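You operate a simulated robot arm through the tools that you are given. There is no shell and no other tool.

The job below is to be done with a simulated robot arm. You get a single attempt, and the scene is never put back.

## Task
Top up the cradle compressor's oil from the green banded can, to between MIN and MAX.
Fine: use the funnel, spill nothing, put can and funnel back, close the fill cap. Set down upright: green banded can. Where these are worked on the way, their far stop is far enough and under half their travel is too little: fill cap.

Only the result counts: the job must be done as asked and must still hold three seconds after the hand-in. Knocking over, shifting, dropping, spilling or breaking anything else fails it. A push-on lid holds only when it is set on centred and level and pressed home; a screw cap is set on level and turned clockwise until tight.

## Robot
A 7-joint arm with a four-finger gripper, fixed in place. Base frame: the origin is on the floor under the middle of its stand, x ahead of it, y to its left, z up; the work surface is at about z = 700. Lengths are in mm, angles in rad, forces in N, time in s.
It reaches about 1223 mm from its shoulder. Its first joint turns from -1.204 to 3.002 rad. Payload 3.67 kg.
The TCP is the grasp point between the finger pads, 28 mm short of the fingertips. In the tool frame z runs along the fingers and y along their closing line. The gripper opens to 112 mm; its body begins 73 mm behind the TCP.
Orientation is that of the tool frame in the base frame, as a unit quaternion [w, x, y, z]. With the fingers straight down and closing along the base's y, the tool's x points along the base's -x, its y along +y and its z along -z.

## Interface
- The arm moves only by the tool apply_moves. Its argument "plan" is text: rows parted by semicolons, each of 7 numbers parted by spaces: the shift along the tool's x, y, z in mm, then the turn, a rotation vector about the tool's x, y, z in rad, then the finger opening in mm, from 0 to 112. In form: x y z wx wy wz fingers; .... A call has 1 to 20 rows; each row is the pose to reach, as a shift and turn from the pose commanded when the call began, along the tool's axes at that moment. A row lasts 0.2 s, in which the tool goes at most 50 mm and 0.15 rad; a call with a longer step from one row to the next is refused whole, and so is a gripper value outside its range. Where a pose cannot be reached the arm comes as near as it can. A force on the tool above 90 N (or 10 N above the force at the start of the call, whichever is more), or a blocked arm, ends the call early, and 0.2 s more pass. The fingers move at their own pace (about 102.5 mm/s each) and stop on an object; they squeeze with about 37 N. The grip force told is the motor's: it shows also when the fingers shut on nothing. Time passes only in rows, and 0.2 s behind the last, so rows that repeat a pose let the fingers close. The reply holds the time, the measured pose of the TCP, the force on the tool along the base axes, the opening and the grip force, in the units named above and with some noise, with the torque about the TCP (base axes, N m) and any sound that the robot's microphone picked up, and new pictures: "views" is both (left out), scene, wrist or none.
- Cameras (640 x 400 px; columns grow to the right, rows downward): "scene" is fixed at [54.7, 512.5, 1533.7]; the picture's right is [-0.88, -0.47, 0.00], its down [-0.21, 0.39, -0.89] and it looks along [0.42, -0.79, -0.45] (base axes); focal length 335 px, centre (320, 200). "wrist" rides on the gripper at [60, -18, -104] in the tool frame; the picture's right is [0.29, 0.96, 0.00], its down [-0.80, 0.24, -0.55] and it looks along [-0.53, 0.16, 0.83] (tool axes); focal length 234 px, centre (320, 200). There is no depth. A picture from a camera that has moved, and an enlarged one, comes with that camera's place and axes in the base frame and with its lens. The place of the scene camera against the robot may be out by one fixed shift of up to 18 mm in any direction.
- move_column(by): slides the trunk up (or, below 0, down) by that many mm; the arm rides with it, the base frame stays. It gives what a move gives, with no picture.
- zoom(camera, box): a new picture of the part [left, top, right, bottom] of that camera's present view, enlarged. The clock stands still meanwhile.
- close_job(): hands the job in; it is judged then, once.

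Nothing tells you positions but the pictures and the camera data. Unless the task says otherwise, let go and move clear before handing in.

The tools are called after "Request:" as name(argument=value, ...) on one line, values as JSON. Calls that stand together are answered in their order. apply_moves: Moves the arm, as the interface text tells. Its arguments: {"type":"object","properties":{"plan":{"type":"string"},"views":{"type":"string","enum":["both","scene","wrist","none"]}},"required":["plan"]} The other tools are called the same way: move_column (by) moves the trunk up or down; zoom (camera, box) takes an enlarged picture of a part of a camera's view; close_job () hands the job in.

At the start:

```text
clock: 0.0
position: [795.3, -381.0, 1358.2]
orientation: [0.0, 0.0, 1.0, 0.0]
contact_force: [-0.5, -0.3, 0.9]
wrist_torque: [0.0, -0.02, 0.0]
opening: 112.2
grip_force: 0.1
trunk travel left (down, up): [-600.0, 240.0]
```

scene: 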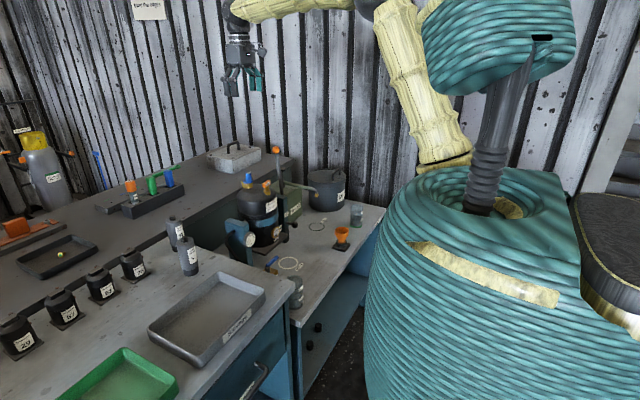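
wrist: 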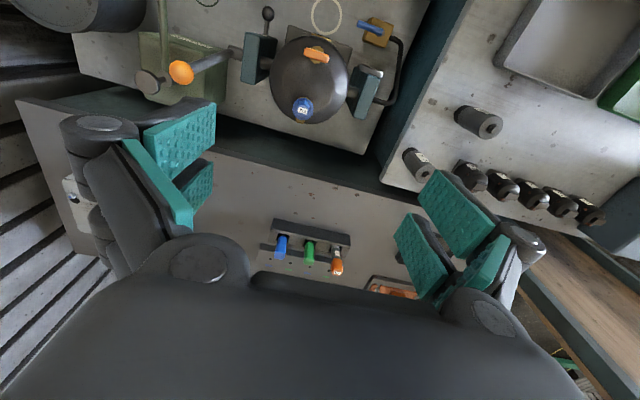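

I see a bench with a compressor held in a cradle (a dark round body with orange and blue caps), several cans, an orange funnel and trays. I'll zoom in to identify the parts before moving.

Request:
zoom(camera="scene", box=[200, 130, 400, 255])

Request:
zoom(camera="scene", box=[220, 220, 380, 320])

Request:
zoom(camera="scene", box=[0, 160, 220, 298])

Request:
zoom(camera="wrist", box=[120, 0, 440, 200])

Request:
zoom(camera="scene", box=[100, 0, 200, 62])

```text
3.20 times, centred on (300, 192) of scene
camera zoom: at [54.7, 512.5, 1533.7], right [-0.88, -0.47, 0.0], down [-0.21, 0.39, -0.89], along [0.42, -0.79, -0.45], focal length 1071 px, centre (384, 224)
```

zoom: 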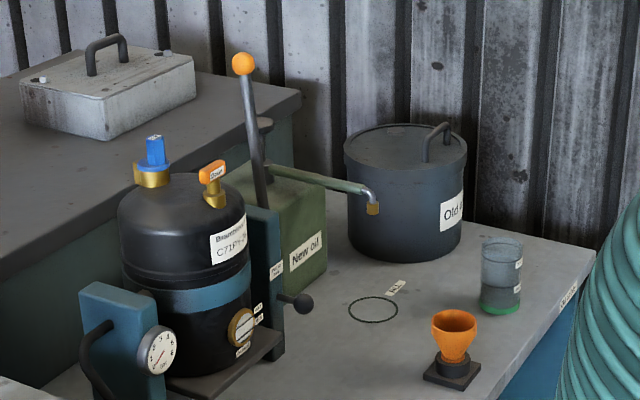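

```text
4.00 times, centred on (300, 270) of scene
camera zoom: at [54.7, 512.5, 1533.7], right [-0.88, -0.47, 0.0], down [-0.21, 0.39, -0.89], along [0.42, -0.79, -0.45], focal length 1339 px, centre (400, -80)
```

zoom: 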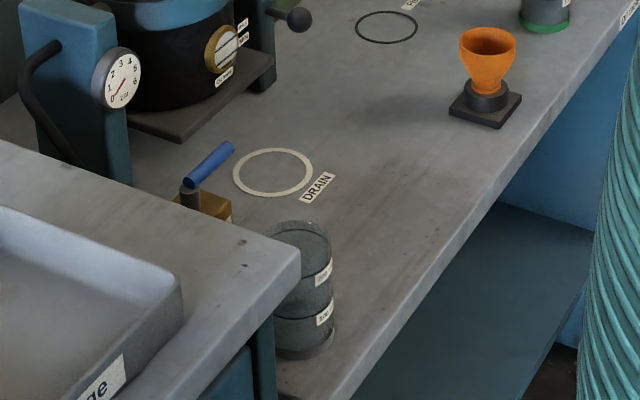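

```text
2.90 times, centred on (110, 229) of scene
camera zoom: at [54.7, 512.5, 1533.7], right [-0.88, -0.47, 0.0], down [-0.21, 0.39, -0.89], along [0.42, -0.79, -0.45], focal length 970 px, centre (929, 116)
```

zoom: 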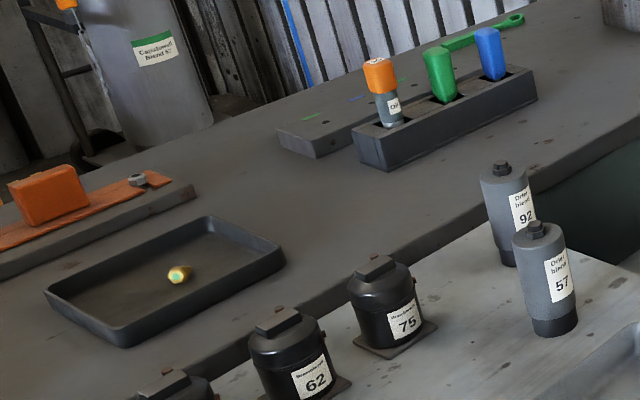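

```text
2.00 times, centred on (280, 100) of wrist
camera zoom: at [734.4, -398.2, 1461.4], right [-0.29, 0.96, 0.0], down [0.8, 0.24, 0.55], along [0.53, 0.16, -0.83], focal length 468 px, centre (400, 400)
```

zoom: 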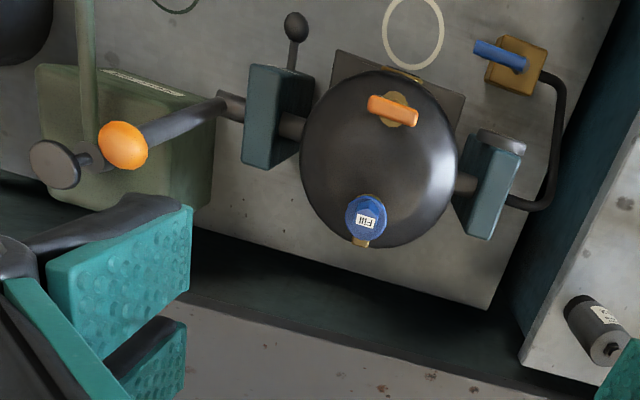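

```text
6.40 times, centred on (150, 31) of scene
camera zoom: at [54.7, 512.5, 1533.7], right [-0.88, -0.47, 0.0], down [-0.21, 0.39, -0.89], along [0.42, -0.79, -0.45], focal length 2142 px, centre (1408, 1282)
```

zoom: 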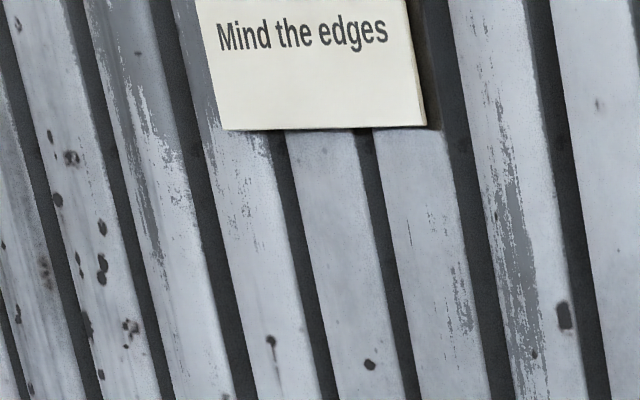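

The blue cap on top of the compressor is labelled "Fill", the orange tee is "Drain", and a green-banded clear can and an orange funnel on a stand sit near the front. Next I'll zoom in closer on the cap, sight glass, can and funnel.

Request:
zoom(camera="scene", box=[230, 165, 294, 205])

Request:
zoom(camera="scene", box=[250, 215, 300, 246])

Request:
zoom(camera="scene", box=[324, 196, 388, 256])

Request:
zoom(camera="wrist", box=[260, 20, 380, 130])

```text
10.00 times, centred on (262, 185) of scene
camera zoom: at [54.7, 512.5, 1533.7], right [-0.88, -0.47, 0.0], down [-0.21, 0.39, -0.89], along [0.42, -0.79, -0.45], focal length 3347 px, centre (900, 350)
```

zoom: 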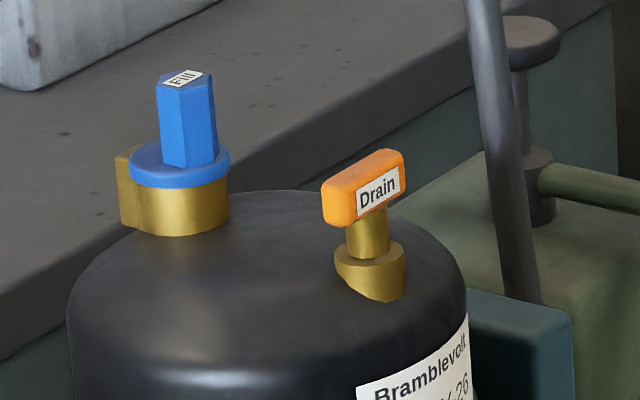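

```text
12.80 times, centred on (275, 230) of scene
camera zoom: at [54.7, 512.5, 1533.7], right [-0.88, -0.47, 0.0], down [-0.21, 0.39, -0.89], along [0.42, -0.79, -0.45], focal length 4284 px, centre (896, -190)
```

zoom: 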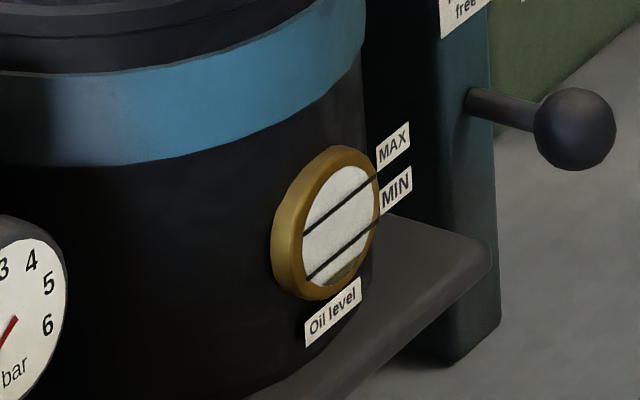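

```text
6.67 times, centred on (356, 226) of scene
camera zoom: at [54.7, 512.5, 1533.7], right [-0.88, -0.47, 0.0], down [-0.21, 0.39, -0.89], along [0.42, -0.79, -0.45], focal length 2231 px, centre (80, 27)
```

zoom: 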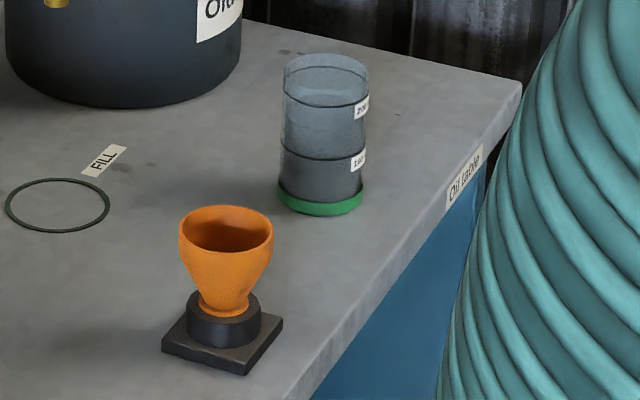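

```text
3.64 times, centred on (320, 75) of wrist
camera zoom: at [734.4, -398.2, 1461.4], right [-0.29, 0.96, 0.0], down [0.8, 0.24, 0.55], along [0.53, 0.16, -0.83], focal length 852 px, centre (320, 654)
```

zoom: 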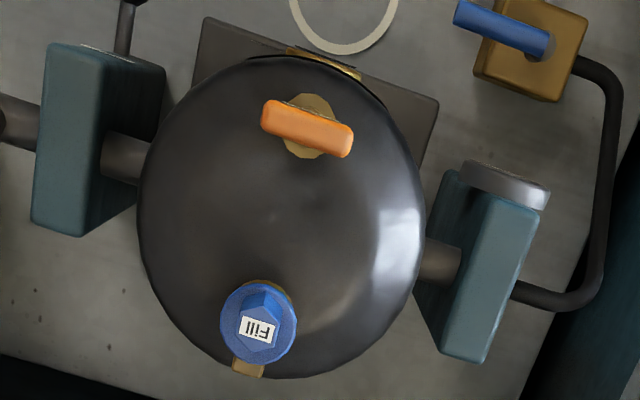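

The cap appears to be a blue hex knob on a brass neck with a hinge-like block, and the sight glass shows oil below MIN. I'll check the gauge, the cradle lock and the rest of the labels next.

Request:
zoom(camera="scene", box=[236, 225, 268, 250])

Request:
zoom(camera="scene", box=[274, 200, 306, 225])

Request:
zoom(camera="scene", box=[256, 250, 320, 310])

Request:
zoom(camera="scene", box=[340, 200, 372, 232])

```text
16.00 times, centred on (252, 238) of scene
camera zoom: at [54.7, 512.5, 1533.7], right [-0.88, -0.47, 0.0], down [-0.21, 0.39, -0.89], along [0.42, -0.79, -0.45], focal length 5355 px, centre (1408, -400)
```

zoom: 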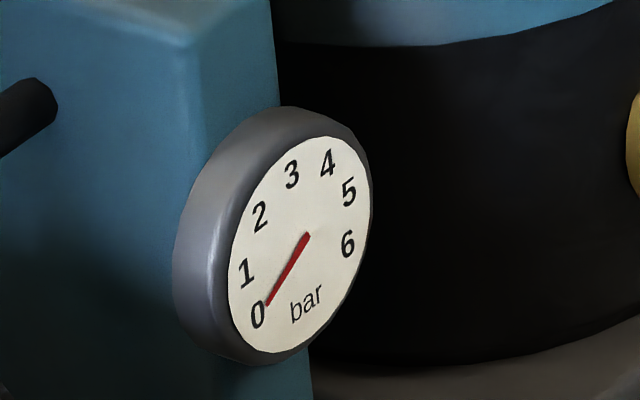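

```text
16.00 times, centred on (290, 212) of scene
camera zoom: at [54.7, 512.5, 1533.7], right [-0.88, -0.47, 0.0], down [-0.21, 0.39, -0.89], along [0.42, -0.79, -0.45], focal length 5355 px, centre (800, 0)
```

zoom: 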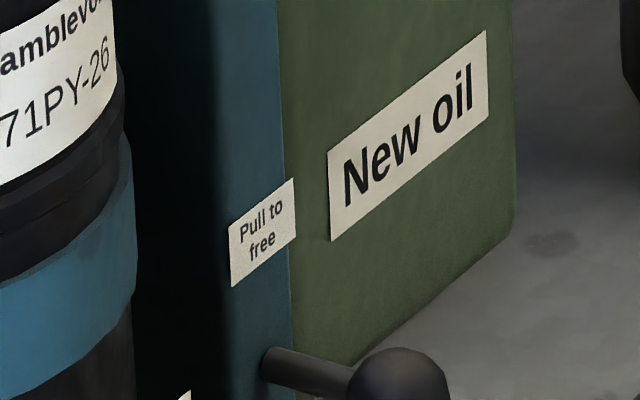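

```text
6.67 times, centred on (288, 280) of scene
camera zoom: at [54.7, 512.5, 1533.7], right [-0.88, -0.47, 0.0], down [-0.21, 0.39, -0.89], along [0.42, -0.79, -0.45], focal length 2231 px, centre (533, -333)
```

zoom: 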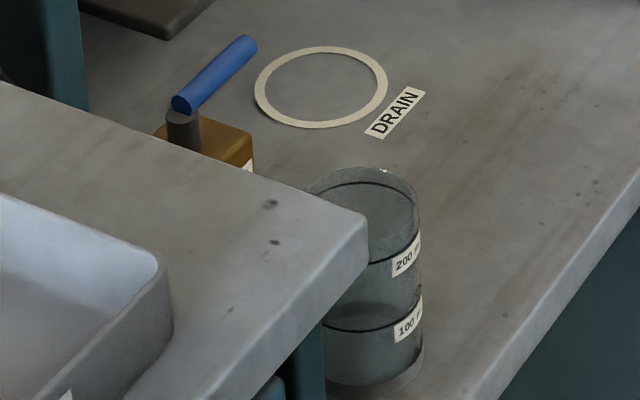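

```text
12.50 times, centred on (356, 216) of scene
camera zoom: at [54.7, 512.5, 1533.7], right [-0.88, -0.47, 0.0], down [-0.21, 0.39, -0.89], along [0.42, -0.79, -0.45], focal length 4183 px, centre (-130, 0)
```

zoom: 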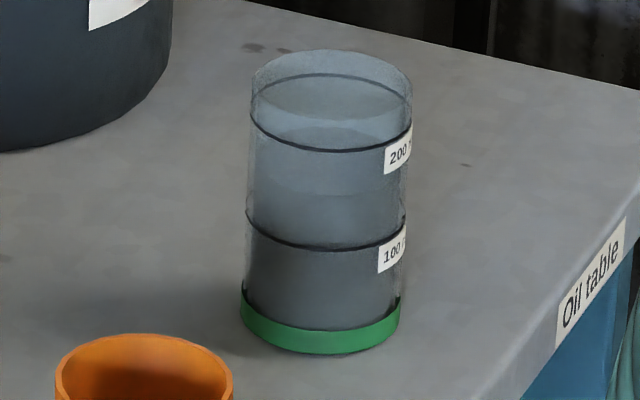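

The gauge is at 0 bar and everything looks static. I'll bring the wrist camera closer to the fill cap, staying well above it, to see how it opens.

Request:
apply_moves(plan="6 -8 40 0 0 0 112; 12 -16 80 0 0 0 112; 18 -24 120 0 0 0 112; 24 -32 160 0 0 0 112; 32 -40 195 0 0 0 112")

```text
clock: 1.2
position: [762.6, -423.9, 1160.8]
orientation: [0.0, -0.001, 1.0, 0.001]
contact_force: [-0.1, -0.3, 0.1]
wrist_torque: [0.0, 0.02, 0.02]
opening: 111.6
grip_force: 0.0
trunk travel left (down, up): [-600.0, 240.0]
camera wrist: at [702.5, -441.7, 1264.6], right [-0.29, 0.96, 0.0], down [0.8, 0.24, 0.55], along [0.53, 0.16, -0.83], focal length 234 px, centre (320, 200)
```

scene: 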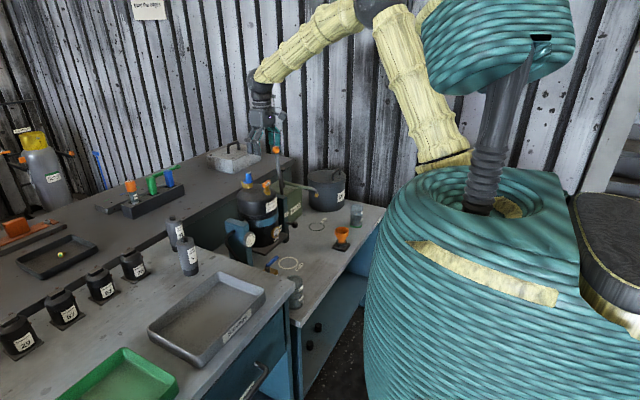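
wrist: 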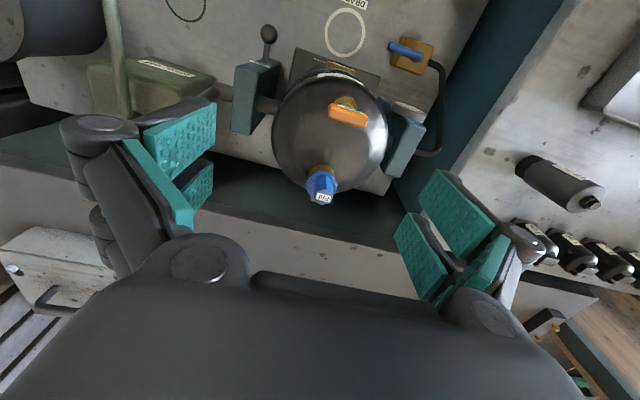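

Request:
zoom(camera="wrist", box=[270, 90, 390, 215])

Request:
zoom(camera="wrist", box=[300, 155, 348, 215])

```text
3.20 times, centred on (330, 152) of wrist
camera zoom: at [702.5, -441.7, 1264.6], right [-0.29, 0.96, 0.0], down [0.8, 0.24, 0.55], along [0.53, 0.16, -0.83], focal length 749 px, centre (288, 352)
```

zoom: 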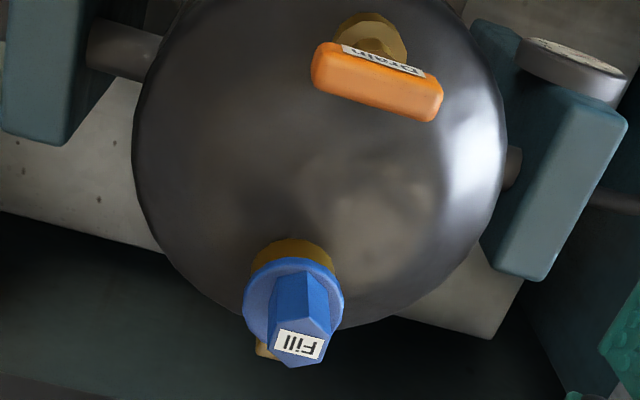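

```text
6.67 times, centred on (324, 185) of wrist
camera zoom: at [702.5, -441.7, 1264.6], right [-0.29, 0.96, 0.0], down [0.8, 0.24, 0.55], along [0.53, 0.16, -0.83], focal length 1561 px, centre (293, 300)
```

zoom: 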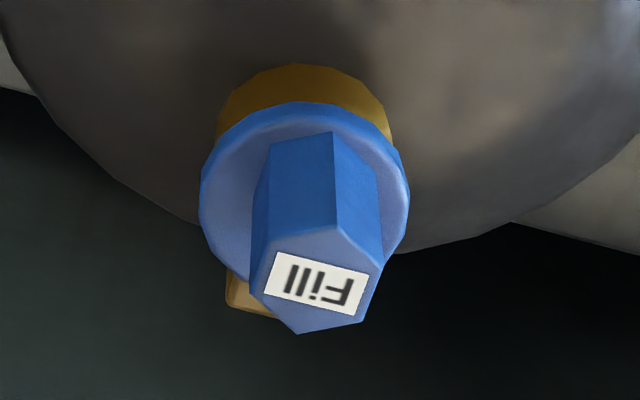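

The cap seems hinged on its far (+x) side. Now I'll move over toward the funnel and can, staying high and clear of the pump lever, to see them from above.

Request:
apply_moves(plan="40 0 0 0 0 0 112; 80 -20 0 0 0 0 112; 102 -60 0 0 0 0 112; 102 -105 0 0 0 0 112; 102 -150 0 0 0 0 112; 102 -195 0 0 0 0 112; 102 -235 0 0 0 0 112; 102 -275 20 0 0 0 112; 102 -315 40 0 0 0 112; 102 -345 60 0 0 0 112")

```text
clock: 3.4
position: [660.0, -769.6, 1099.9]
orientation: [0.0, -0.001, 1.0, 0.001]
contact_force: [0.8, -0.4, -0.8]
wrist_torque: [0.03, -0.03, 0.01]
opening: 112.1
grip_force: 0.1
trunk travel left (down, up): [-600.0, 240.0]
camera wrist: at [601.2, -787.7, 1203.3], right [-0.29, 0.96, 0.0], down [0.8, 0.24, 0.55], along [0.53, 0.16, -0.83], focal length 234 px, centre (320, 200)
```

scene: 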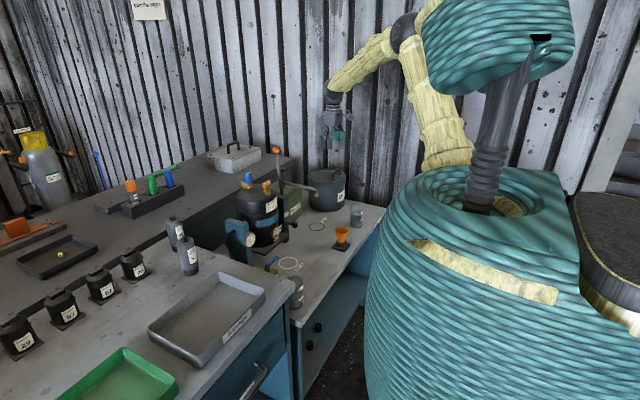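
wrist: 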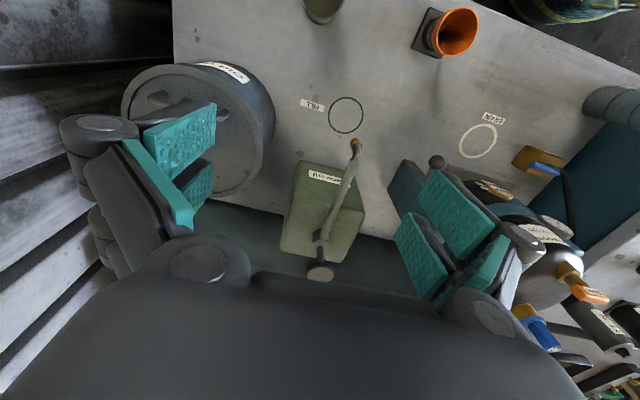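

The can is just at the top edge of the wrist view, so I'll slide back toward the robot to see both it and the funnel fully.

Request:
apply_moves(plan="40 0 0 0 0 0 112; 80 10 0 0 0 0 112; 120 20 0 0 0 0 112; 150 30 20 0 0 0 112")

```text
clock: 4.4
position: [508.6, -737.1, 1082.5]
orientation: [0.001, -0.001, 1.0, 0.0]
contact_force: [-0.7, -1.2, -0.1]
wrist_torque: [0.01, 0.0, 0.03]
opening: 111.8
grip_force: 0.0
trunk travel left (down, up): [-600.0, 240.0]
camera wrist: at [448.1, -755.2, 1185.6], right [-0.29, 0.96, 0.0], down [0.8, 0.24, 0.55], along [0.53, 0.16, -0.83], focal length 234 px, centre (320, 200)
```

scene: 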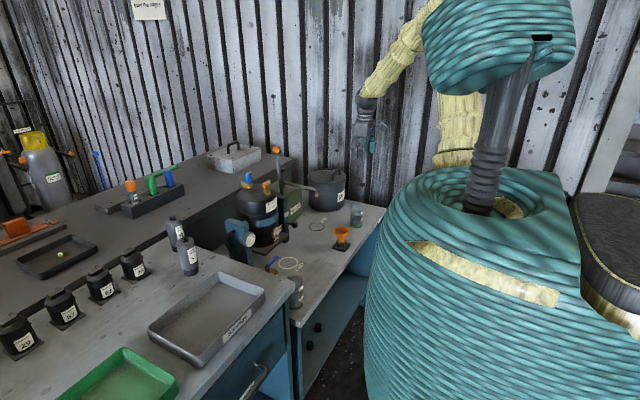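
wrist: 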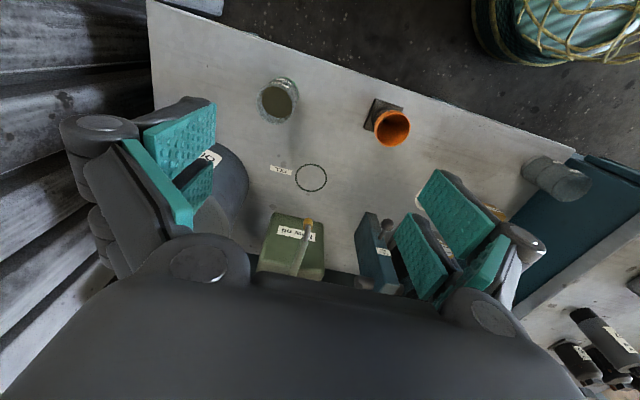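

Request:
zoom(camera="wrist", box=[240, 60, 320, 140])

Request:
zoom(camera="wrist", box=[350, 80, 430, 160])

Request:
zoom(camera="wrist", box=[140, 0, 600, 260])

Request:
zoom(camera="scene", box=[340, 200, 372, 232])

```text
5.00 times, centred on (280, 100) of wrist
camera zoom: at [448.1, -755.2, 1185.6], right [-0.29, 0.96, 0.0], down [0.8, 0.24, 0.55], along [0.53, 0.16, -0.83], focal length 1171 px, centre (520, 700)
```

zoom: 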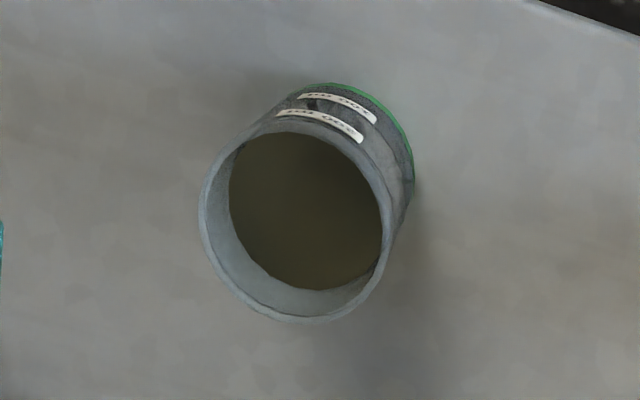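

```text
5.00 times, centred on (390, 120) of wrist
camera zoom: at [448.1, -755.2, 1185.6], right [-0.29, 0.96, 0.0], down [0.8, 0.24, 0.55], along [0.53, 0.16, -0.83], focal length 1171 px, centre (-30, 600)
```

zoom: 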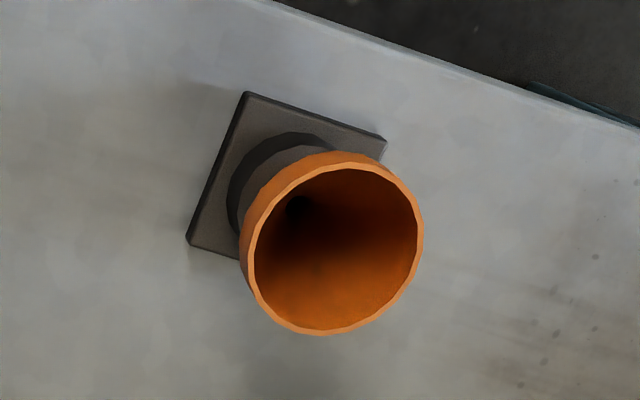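

```text
1.39 times, centred on (370, 130) of wrist
camera zoom: at [448.1, -755.2, 1185.6], right [-0.29, 0.96, 0.0], down [0.8, 0.24, 0.55], along [0.53, 0.16, -0.83], focal length 326 px, centre (250, 297)
```

zoom: 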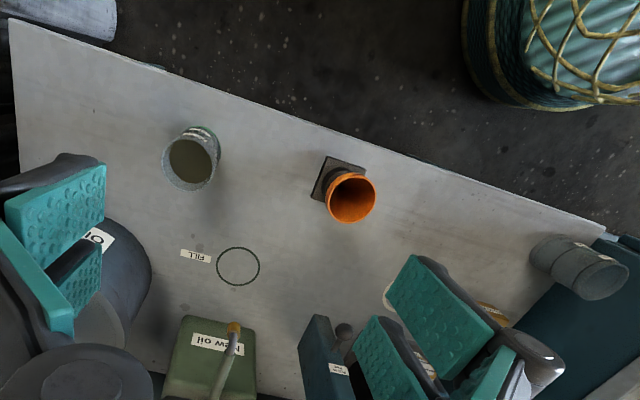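

```text
12.50 times, centred on (356, 216) of scene
camera zoom: at [54.7, 512.5, 1533.7], right [-0.88, -0.47, 0.0], down [-0.21, 0.39, -0.89], along [0.42, -0.79, -0.45], focal length 4183 px, centre (-130, 0)
```

zoom: 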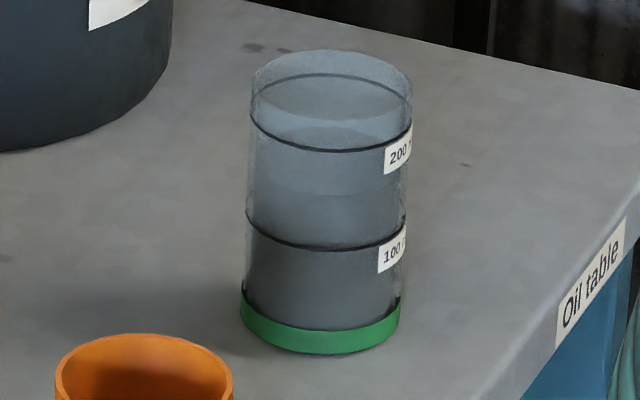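

Oil is visible in the green-banded can, standing at about (543, -800), and the funnel stands at about (528, -600). I'll now go back toward the compressor with the hand pitched forward 45° to view the cap and its hinge from the side.

Request:
apply_moves(plan="0 30 -20 0 0 0 112; 0 70 -40 0 0 0 112; -20 110 -60 0 0 0 112; -40 150 -80 0 -0.13 0 112; -60 190 -80 0 -0.26 0 112; -85 225 -80 0 -0.39 0 112; -115 260 -80 0 -0.52 0 112; -150 290 -80 0 -0.65 0 112; -180 315 -75 0 -0.785 0 112; -215 337 -68 0 -0.785 0 112")

```text
clock: 6.6
position: [727.7, -394.5, 1149.5]
orientation: [0.381, -0.002, 0.925, -0.001]
contact_force: [1.4, 1.2, -0.4]
wrist_torque: [-0.1, 0.06, -0.06]
opening: 111.5
grip_force: 0.1
trunk travel left (down, up): [-600.0, 240.0]
camera wrist: at [611.4, -412.8, 1181.0], right [-0.21, 0.96, -0.21], down [0.18, 0.24, 0.95], along [0.96, 0.16, -0.22], focal length 234 px, centre (320, 200)
```

scene: 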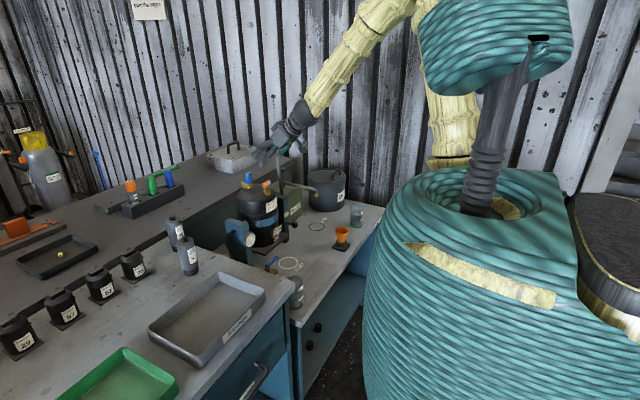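
wrist: 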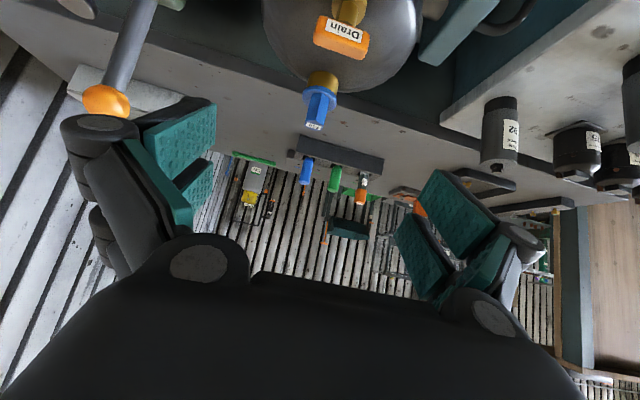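

Request:
zoom(camera="wrist", box=[260, 0, 420, 140])

Request:
zoom(camera="scene", box=[230, 165, 294, 205])

```text
2.86 times, centred on (340, 70) of wrist
camera zoom: at [611.4, -412.8, 1181.0], right [-0.21, 0.96, -0.21], down [0.18, 0.24, 0.95], along [0.96, 0.16, -0.22], focal length 669 px, centre (263, 571)
```

zoom: 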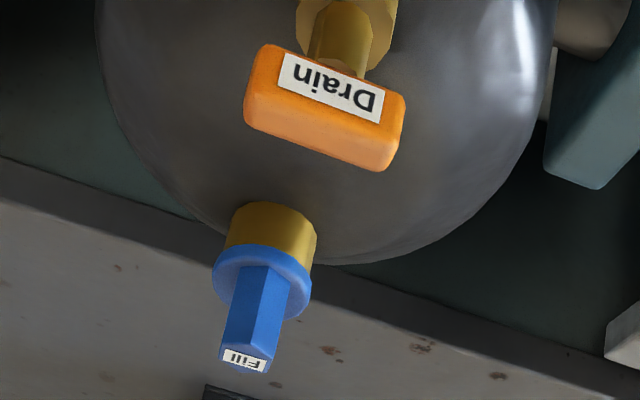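

```text
10.00 times, centred on (262, 185) of scene
camera zoom: at [54.7, 512.5, 1533.7], right [-0.88, -0.47, 0.0], down [-0.21, 0.39, -0.89], along [0.42, -0.79, -0.45], focal length 3347 px, centre (900, 350)
```

zoom: 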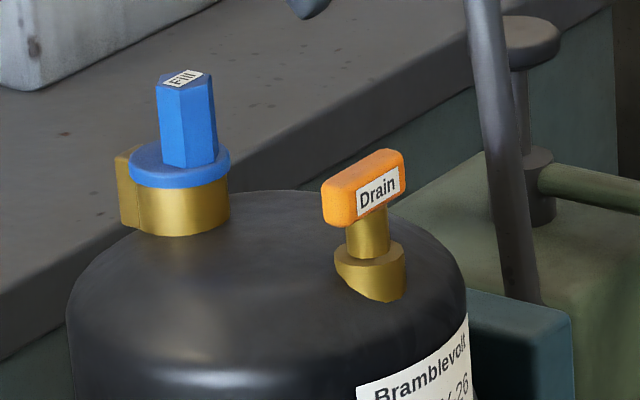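

The hex cap top is at about (829, -399, 1059), the flange top at about z=1027, and the Drain tee at about (750, -399, 1030). I'll move so the camera looks straight down on the cap from behind, to confirm the hinge block.

Request:
apply_moves(plan="-20 2 25 0 0.13 0 112; -40 4 50 0 0.26 0 112; -60 6 75 0 0.39 0 112; -80 8 100 0 0.52 0 112; -100 10 125 0 0.65 0 112; -122 13 150 0 0.785 0 112; -122 13 150 0 0.785 0 112", views="wrist")

```text
clock: 8.2
position: [914.6, -385.7, 1133.5]
orientation: [0.0, 0.0, 1.0, 0.0]
contact_force: [-0.6, -0.7, 0.5]
wrist_torque: [0.03, -0.08, 0.03]
opening: 111.8
grip_force: 0.1
trunk travel left (down, up): [-600.0, 240.0]
camera wrist: at [854.0, -403.5, 1236.6], right [-0.29, 0.96, 0.0], down [0.8, 0.24, 0.55], along [0.53, 0.16, -0.83], focal length 234 px, centre (320, 200)
```

wrist: 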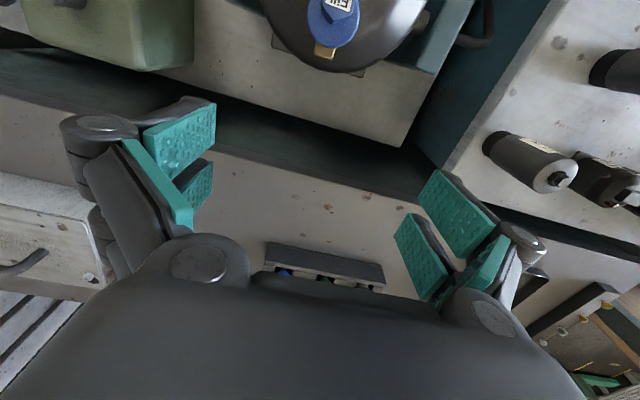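

Request:
zoom(camera="wrist", box=[296, 0, 376, 64])

```text
6.25 times, centred on (336, 32) of wrist
camera zoom: at [854.0, -403.5, 1236.6], right [-0.29, 0.96, 0.0], down [0.8, 0.24, 0.55], along [0.53, 0.16, -0.83], focal length 1464 px, centre (220, 1250)
```

zoom: 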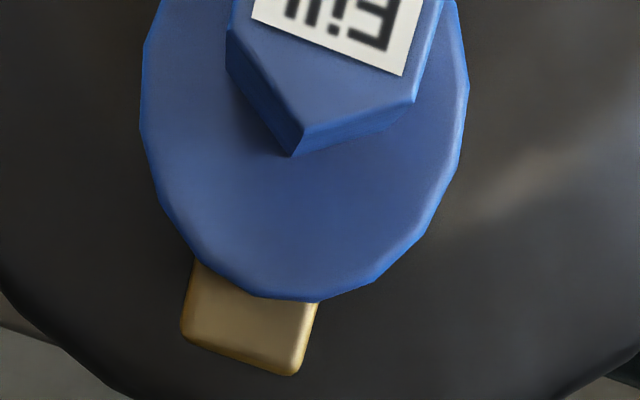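

There is a brass hinge block directly on the +x side of the cap, and the hex is offset away from it, so the cap should flip up and away from the robot. I'll close the fingers, stand them on the robot side of the hex and push it open.

Request:
apply_moves(plan="45 -5 0 0 0 0 60; 90 -10 0 0 0 0 0; 135 -13 0 0 0 0 0; 135 -13 0 0 0 0 0; 135 -13 0 0 0 0 0")

```text
clock: 9.4
position: [780.3, -399.8, 1132.5]
orientation: [0.001, 0.0, 1.0, -0.001]
contact_force: [-0.4, -0.7, 0.3]
wrist_torque: [-0.02, -0.01, 0.02]
opening: 0.0
grip_force: 35.4
trunk travel left (down, up): [-600.0, 240.0]
camera wrist: at [720.3, -418.5, 1234.4], right [-0.29, 0.96, 0.0], down [0.8, 0.24, 0.56], along [0.53, 0.16, -0.83], focal length 234 px, centre (320, 200)
```

scene: 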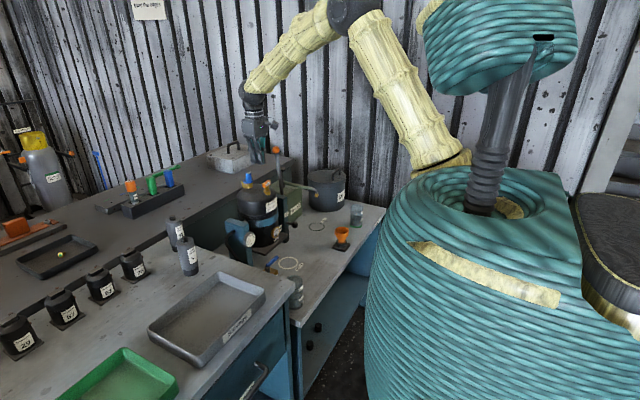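
wrist: 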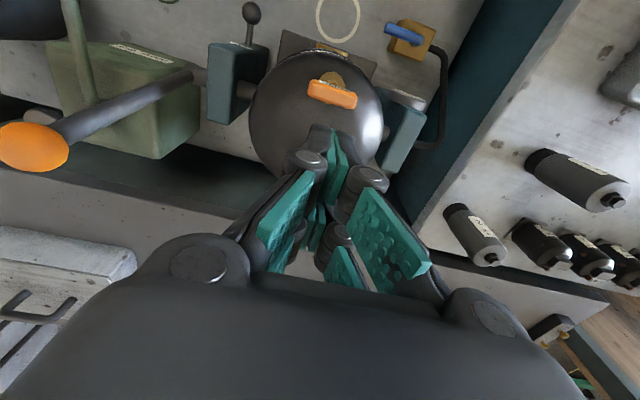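

Request:
zoom(camera="scene", box=[220, 80, 320, 210])

Request:
zoom(camera="wrist", box=[220, 60, 460, 300])

```text
3.08 times, centred on (270, 145) of scene
camera zoom: at [54.7, 512.5, 1533.7], right [-0.88, -0.47, 0.0], down [-0.21, 0.39, -0.89], along [0.42, -0.79, -0.45], focal length 1030 px, centre (474, 369)
```

zoom: 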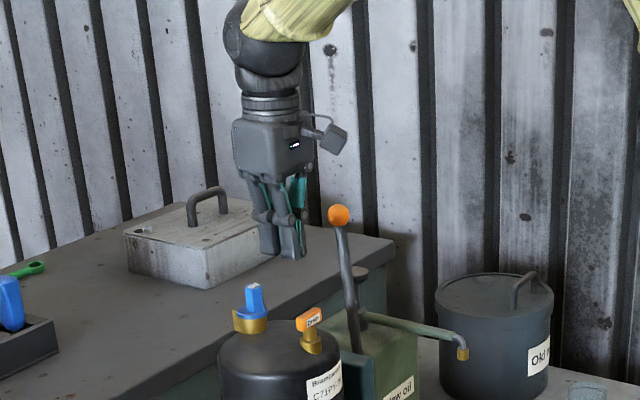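

```text
1.67 times, centred on (340, 180) of wrist
camera zoom: at [720.3, -418.5, 1234.4], right [-0.29, 0.96, 0.0], down [0.8, 0.24, 0.56], along [0.53, 0.16, -0.83], focal length 390 px, centre (287, 233)
```

zoom: 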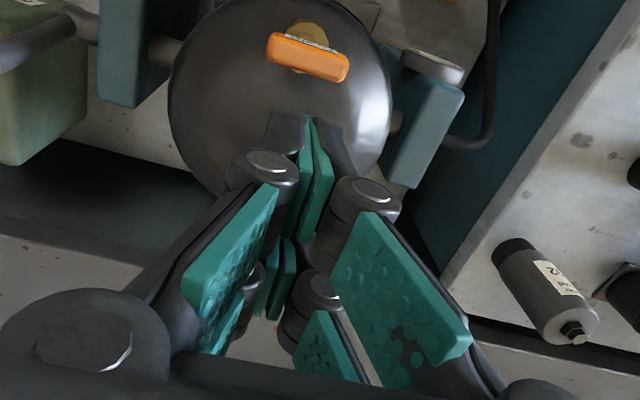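

Request:
apply_moves(plan="0 0 20 0 0 0 0; 0 0 40 0 0 0 0; 0 0 57 0 0 0 0; 0 0 57 0 0 0 0")

Request:
zoom(camera="scene", box=[230, 145, 294, 195])

```text
clock: 10.4
position: [782.7, -399.9, 1073.1]
orientation: [0.001, -0.001, 1.0, 0.0]
contact_force: [0.3, 0.8, -0.2]
wrist_torque: [-0.02, -0.03, -0.01]
opening: 0.0
grip_force: 35.8
trunk travel left (down, up): [-600.0, 240.0]
camera wrist: at [722.9, -417.1, 1176.5], right [-0.29, 0.96, 0.0], down [0.8, 0.24, 0.55], along [0.53, 0.16, -0.83], focal length 234 px, centre (320, 200)
```

scene: 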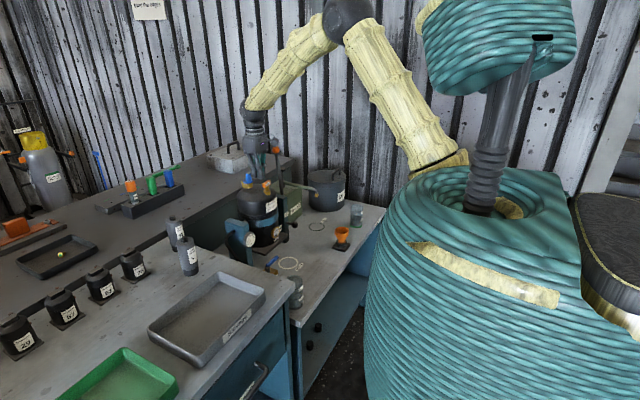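
wrist: 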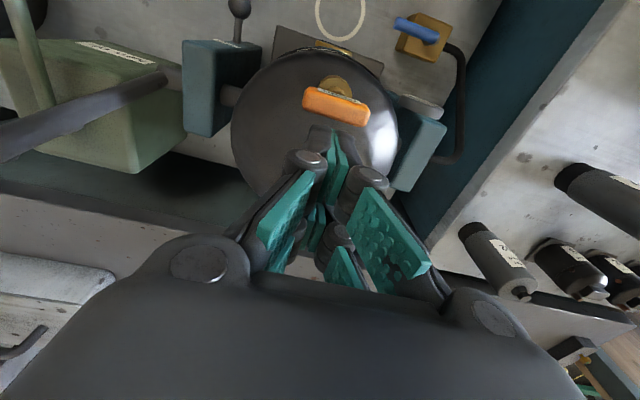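

```text
8.00 times, centred on (262, 170) of scene
camera zoom: at [54.7, 512.5, 1533.7], right [-0.88, -0.47, 0.0], down [-0.21, 0.39, -0.89], along [0.42, -0.79, -0.45], focal length 2677 px, centre (784, 440)
```

zoom: 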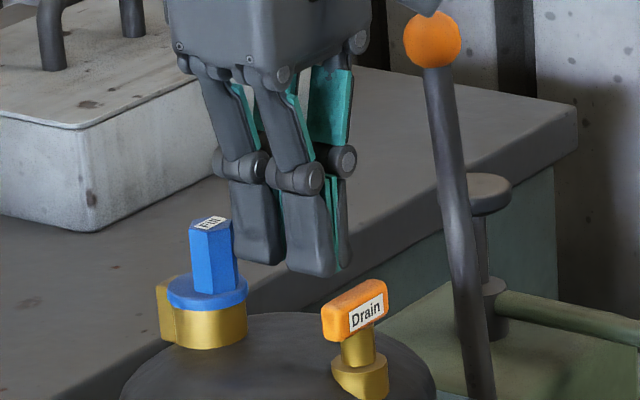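

The fingertips sit between the hex and the Drain tee at the right height. I'll push gently in +x and see whether the cap swings.

Request:
apply_moves(plan="-6 0 0 0 0 0 0; -12 0 0 0 0 0 0; -18 0 0 0 0 0 0; -24 0 0 0 0 0 0", views="none")

Request:
zoom(camera="scene", box=[230, 145, 294, 195])

```text
clock: 11.4
position: [804.8, -400.2, 1076.8]
orientation: [0.002, 0.0, 1.0, 0.0]
contact_force: [-16.7, -0.2, 20.1]
wrist_torque: [0.02, -0.05, -0.01]
opening: 6.1
grip_force: 35.8
trunk travel left (down, up): [-600.0, 240.0]
```

```text
8.00 times, centred on (262, 170) of scene
camera zoom: at [54.7, 512.5, 1533.7], right [-0.88, -0.47, 0.0], down [-0.21, 0.39, -0.89], along [0.42, -0.79, -0.45], focal length 2677 px, centre (784, 440)
```

zoom: 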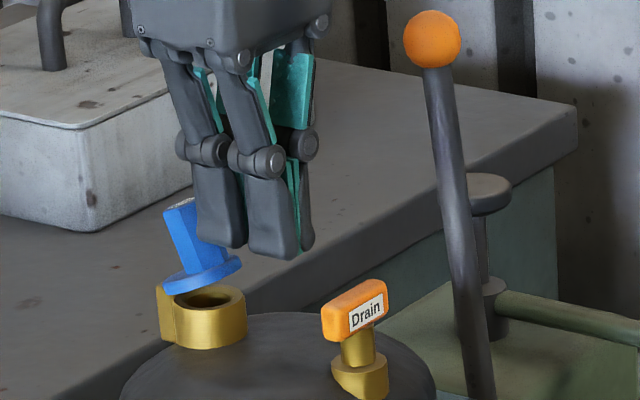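

The cap is hinged as expected and already about a third open. I'll keep pushing along the arc.

Request:
apply_moves(plan="-8 0 -3 0 0 0 0; -16 0 -5 0 0 0 0; -24 0 -5 0 0 0 0; -32 0 -5 0 0 0 0; -40 0 -5 0 0 0 0", views="none")

Request:
zoom(camera="scene", box=[230, 145, 294, 195])

```text
clock: 12.6
position: [842.4, -399.5, 1084.9]
orientation: [0.004, 0.0, 1.0, -0.001]
contact_force: [-4.6, -16.5, 51.4]
wrist_torque: [-0.41, -0.41, -0.34]
opening: 6.0
grip_force: 35.4
trunk travel left (down, up): [-600.0, 240.0]
```

```text
8.00 times, centred on (262, 170) of scene
camera zoom: at [54.7, 512.5, 1533.7], right [-0.88, -0.47, 0.0], down [-0.21, 0.39, -0.89], along [0.42, -0.79, -0.45], focal length 2677 px, centre (784, 440)
```

zoom: 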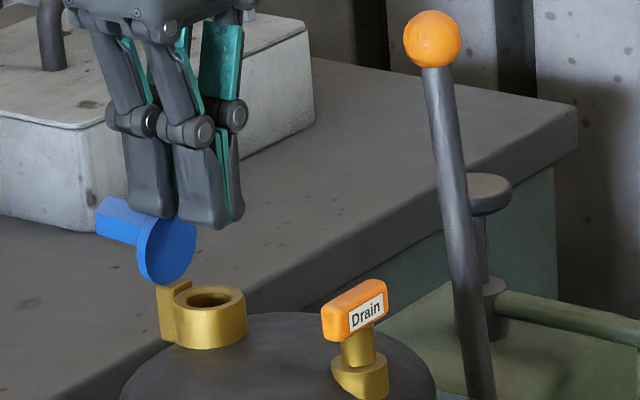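

The cap has swung to roughly 90° open. I'll lift the fingers off to see where it settles.

Request:
apply_moves(plan="0 0 -15 0 0 0 0; 0 0 -30 0 0 0 0; 0 0 -30 0 0 0 0", views="wrist")

Request:
zoom(camera="scene", box=[230, 145, 294, 195])

```text
clock: 13.4
position: [845.2, -398.7, 1108.1]
orientation: [-0.002, 0.001, 1.0, 0.001]
contact_force: [0.1, -0.1, 0.2]
wrist_torque: [-0.02, 0.01, 0.02]
opening: 0.0
grip_force: 35.4
trunk travel left (down, up): [-600.0, 240.0]
camera wrist: at [786.9, -416.7, 1210.5], right [-0.29, 0.96, 0.0], down [0.8, 0.24, 0.55], along [0.53, 0.16, -0.83], focal length 234 px, centre (320, 200)
```

wrist: 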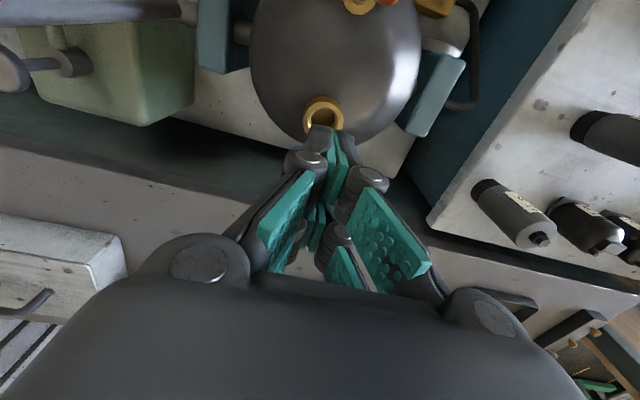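

```text
8.00 times, centred on (262, 170) of scene
camera zoom: at [54.7, 512.5, 1533.7], right [-0.88, -0.47, 0.0], down [-0.21, 0.39, -0.89], along [0.42, -0.79, -0.45], focal length 2677 px, centre (784, 440)
```

zoom: 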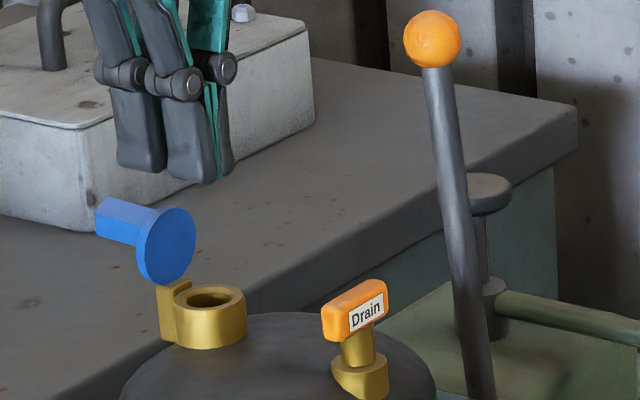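

The cap stays open at about 90°. I'll open the fingers and raise a little for a clear wrist view of the neck and the lid.

Request:
apply_moves(plan="10 0 -20 0 0 0 60; 20 0 -40 0 0 0 112; 20 0 -40 0 0 0 112; 20 0 -40 0 0 0 112", views="wrist")

Request:
zoom(camera="wrist", box=[280, 120, 380, 220])

Request:
zoom(camera="scene", box=[234, 160, 266, 190])

```text
clock: 14.4
position: [824.5, -399.9, 1150.7]
orientation: [0.0, -0.001, 1.0, 0.0]
contact_force: [-0.7, 0.1, -0.2]
wrist_torque: [0.01, -0.04, 0.0]
opening: 111.9
grip_force: 0.1
trunk travel left (down, up): [-600.0, 240.0]
camera wrist: at [765.3, -417.1, 1253.2], right [-0.29, 0.96, 0.0], down [0.8, 0.24, 0.55], along [0.53, 0.16, -0.83], focal length 234 px, centre (320, 200)
```

wrist: 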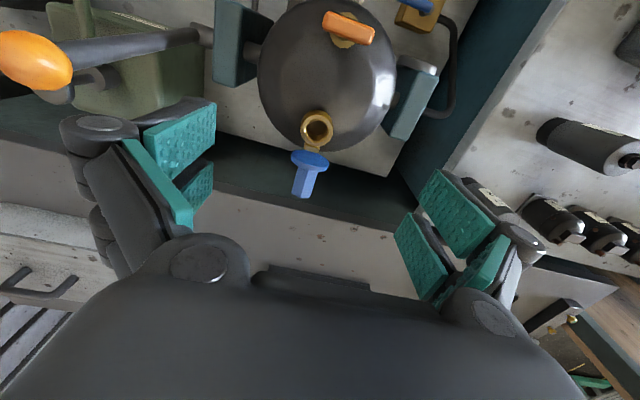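

```text
4.00 times, centred on (330, 170) of wrist
camera zoom: at [765.3, -417.1, 1253.2], right [-0.29, 0.96, 0.0], down [0.8, 0.24, 0.55], along [0.53, 0.16, -0.83], focal length 937 px, centre (280, 320)
```

zoom: 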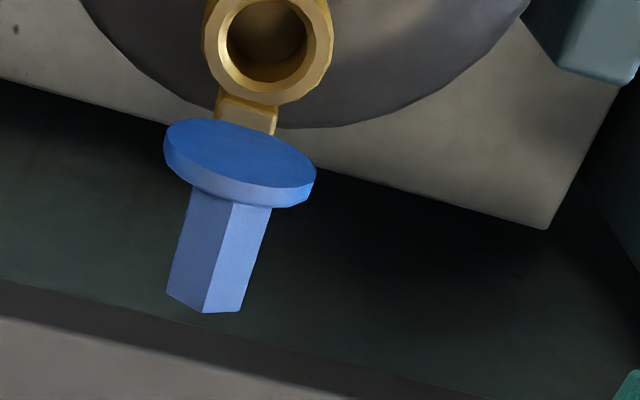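

```text
13.33 times, centred on (250, 175) of scene
camera zoom: at [54.7, 512.5, 1533.7], right [-0.88, -0.47, 0.0], down [-0.21, 0.39, -0.89], along [0.42, -0.79, -0.45], focal length 4462 px, centre (1253, 533)
```

zoom: 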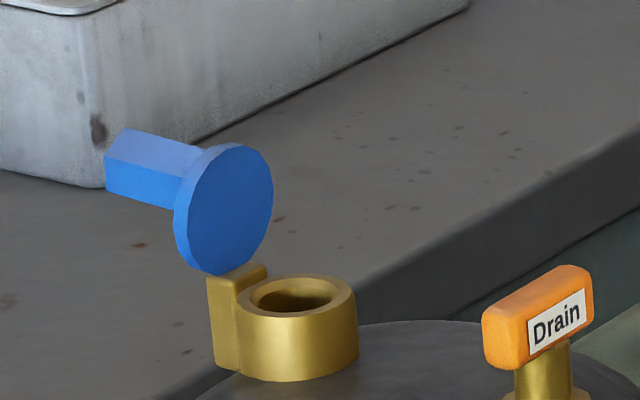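

The neck hole is at about (834, -400, 1020) and the lid stands vertical behind it at its stop. Next I'll travel back and line up over the funnel at about (528, -600).

Request:
apply_moves(plan="45 0 0 0 0 0 112; 90 0 0 0 0 0 112; 135 0 0 0 0 0 112; 180 -20 0 0 0 0 112; 214 -54 0 0 0 0 112; 248 -88 0 0 0 0 112; 280 -122 5 0 0 0 112; 296 -158 30 0 0 0 112; 296 -186 70 0 0 0 112; 296 -200 115 0 0 0 112; 296 -200 160 0 0 0 112; 296 -200 200 0 0 0 112; 296 -200 230 0 0 0 112; 296 -200 230 0 0 0 112")

```text
clock: 17.4
position: [531.4, -598.2, 920.6]
orientation: [-0.001, -0.001, 1.0, -0.001]
contact_force: [0.0, -0.5, 0.0]
wrist_torque: [-0.03, 0.0, 0.0]
opening: 112.1
grip_force: 0.1
trunk travel left (down, up): [-600.0, 240.0]
camera wrist: at [470.7, -615.8, 1023.3], right [-0.29, 0.96, 0.0], down [0.8, 0.24, 0.55], along [0.53, 0.16, -0.83], focal length 234 px, centre (320, 200)
```

scene: 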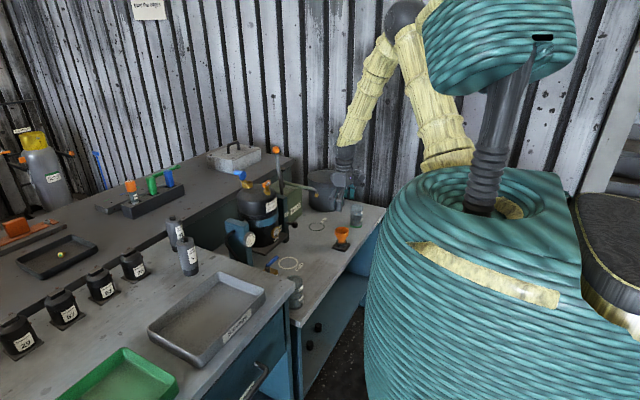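
wrist: 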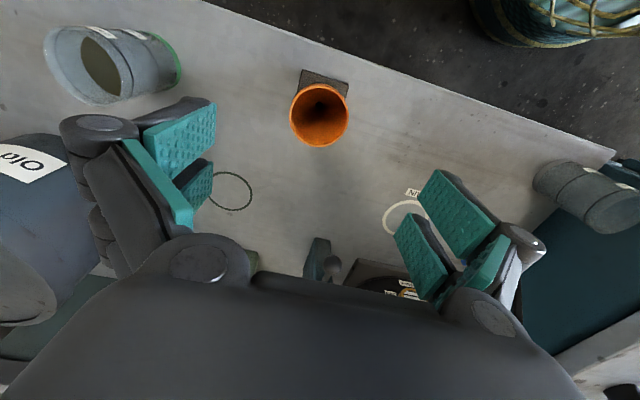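

Request:
zoom(camera="wrist", box=[270, 60, 370, 160])

Request:
zoom(camera="wrist", box=[30, 0, 200, 120])

Request:
zoom(camera="scene", box=[320, 170, 384, 260])

```text
4.00 times, centred on (320, 110) of wrist
camera zoom: at [470.7, -615.8, 1023.3], right [-0.29, 0.96, 0.0], down [0.8, 0.24, 0.55], along [0.53, 0.16, -0.83], focal length 937 px, centre (320, 560)
```

zoom: 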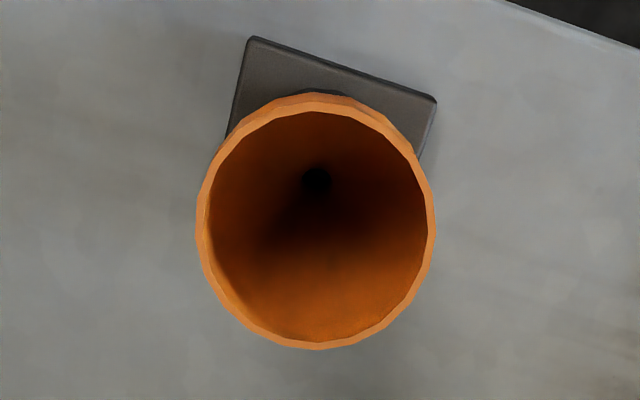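

```text
3.33 times, centred on (115, 60) of wrist
camera zoom: at [470.7, -615.8, 1023.3], right [-0.29, 0.96, 0.0], down [0.8, 0.24, 0.55], along [0.53, 0.16, -0.83], focal length 781 px, centre (1003, 667)
```

zoom: 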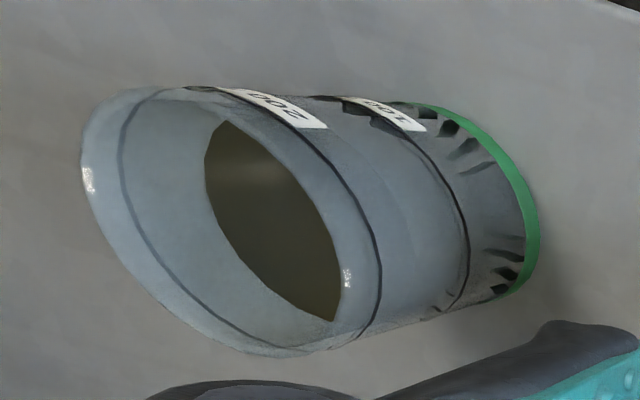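

```text
4.44 times, centred on (352, 215) of scene
camera zoom: at [54.7, 512.5, 1533.7], right [-0.88, -0.47, 0.0], down [-0.21, 0.39, -0.89], along [0.42, -0.79, -0.45], focal length 1487 px, centre (178, 133)
```

zoom: 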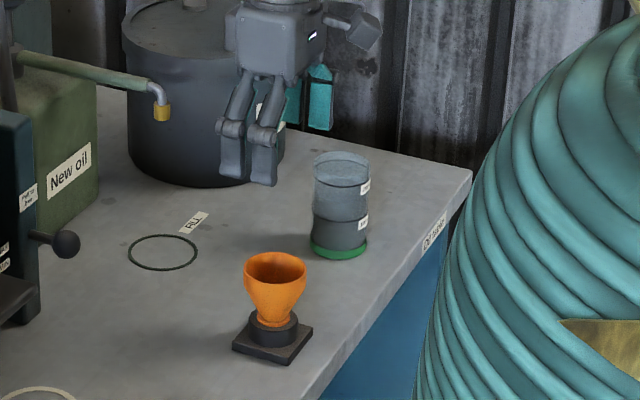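

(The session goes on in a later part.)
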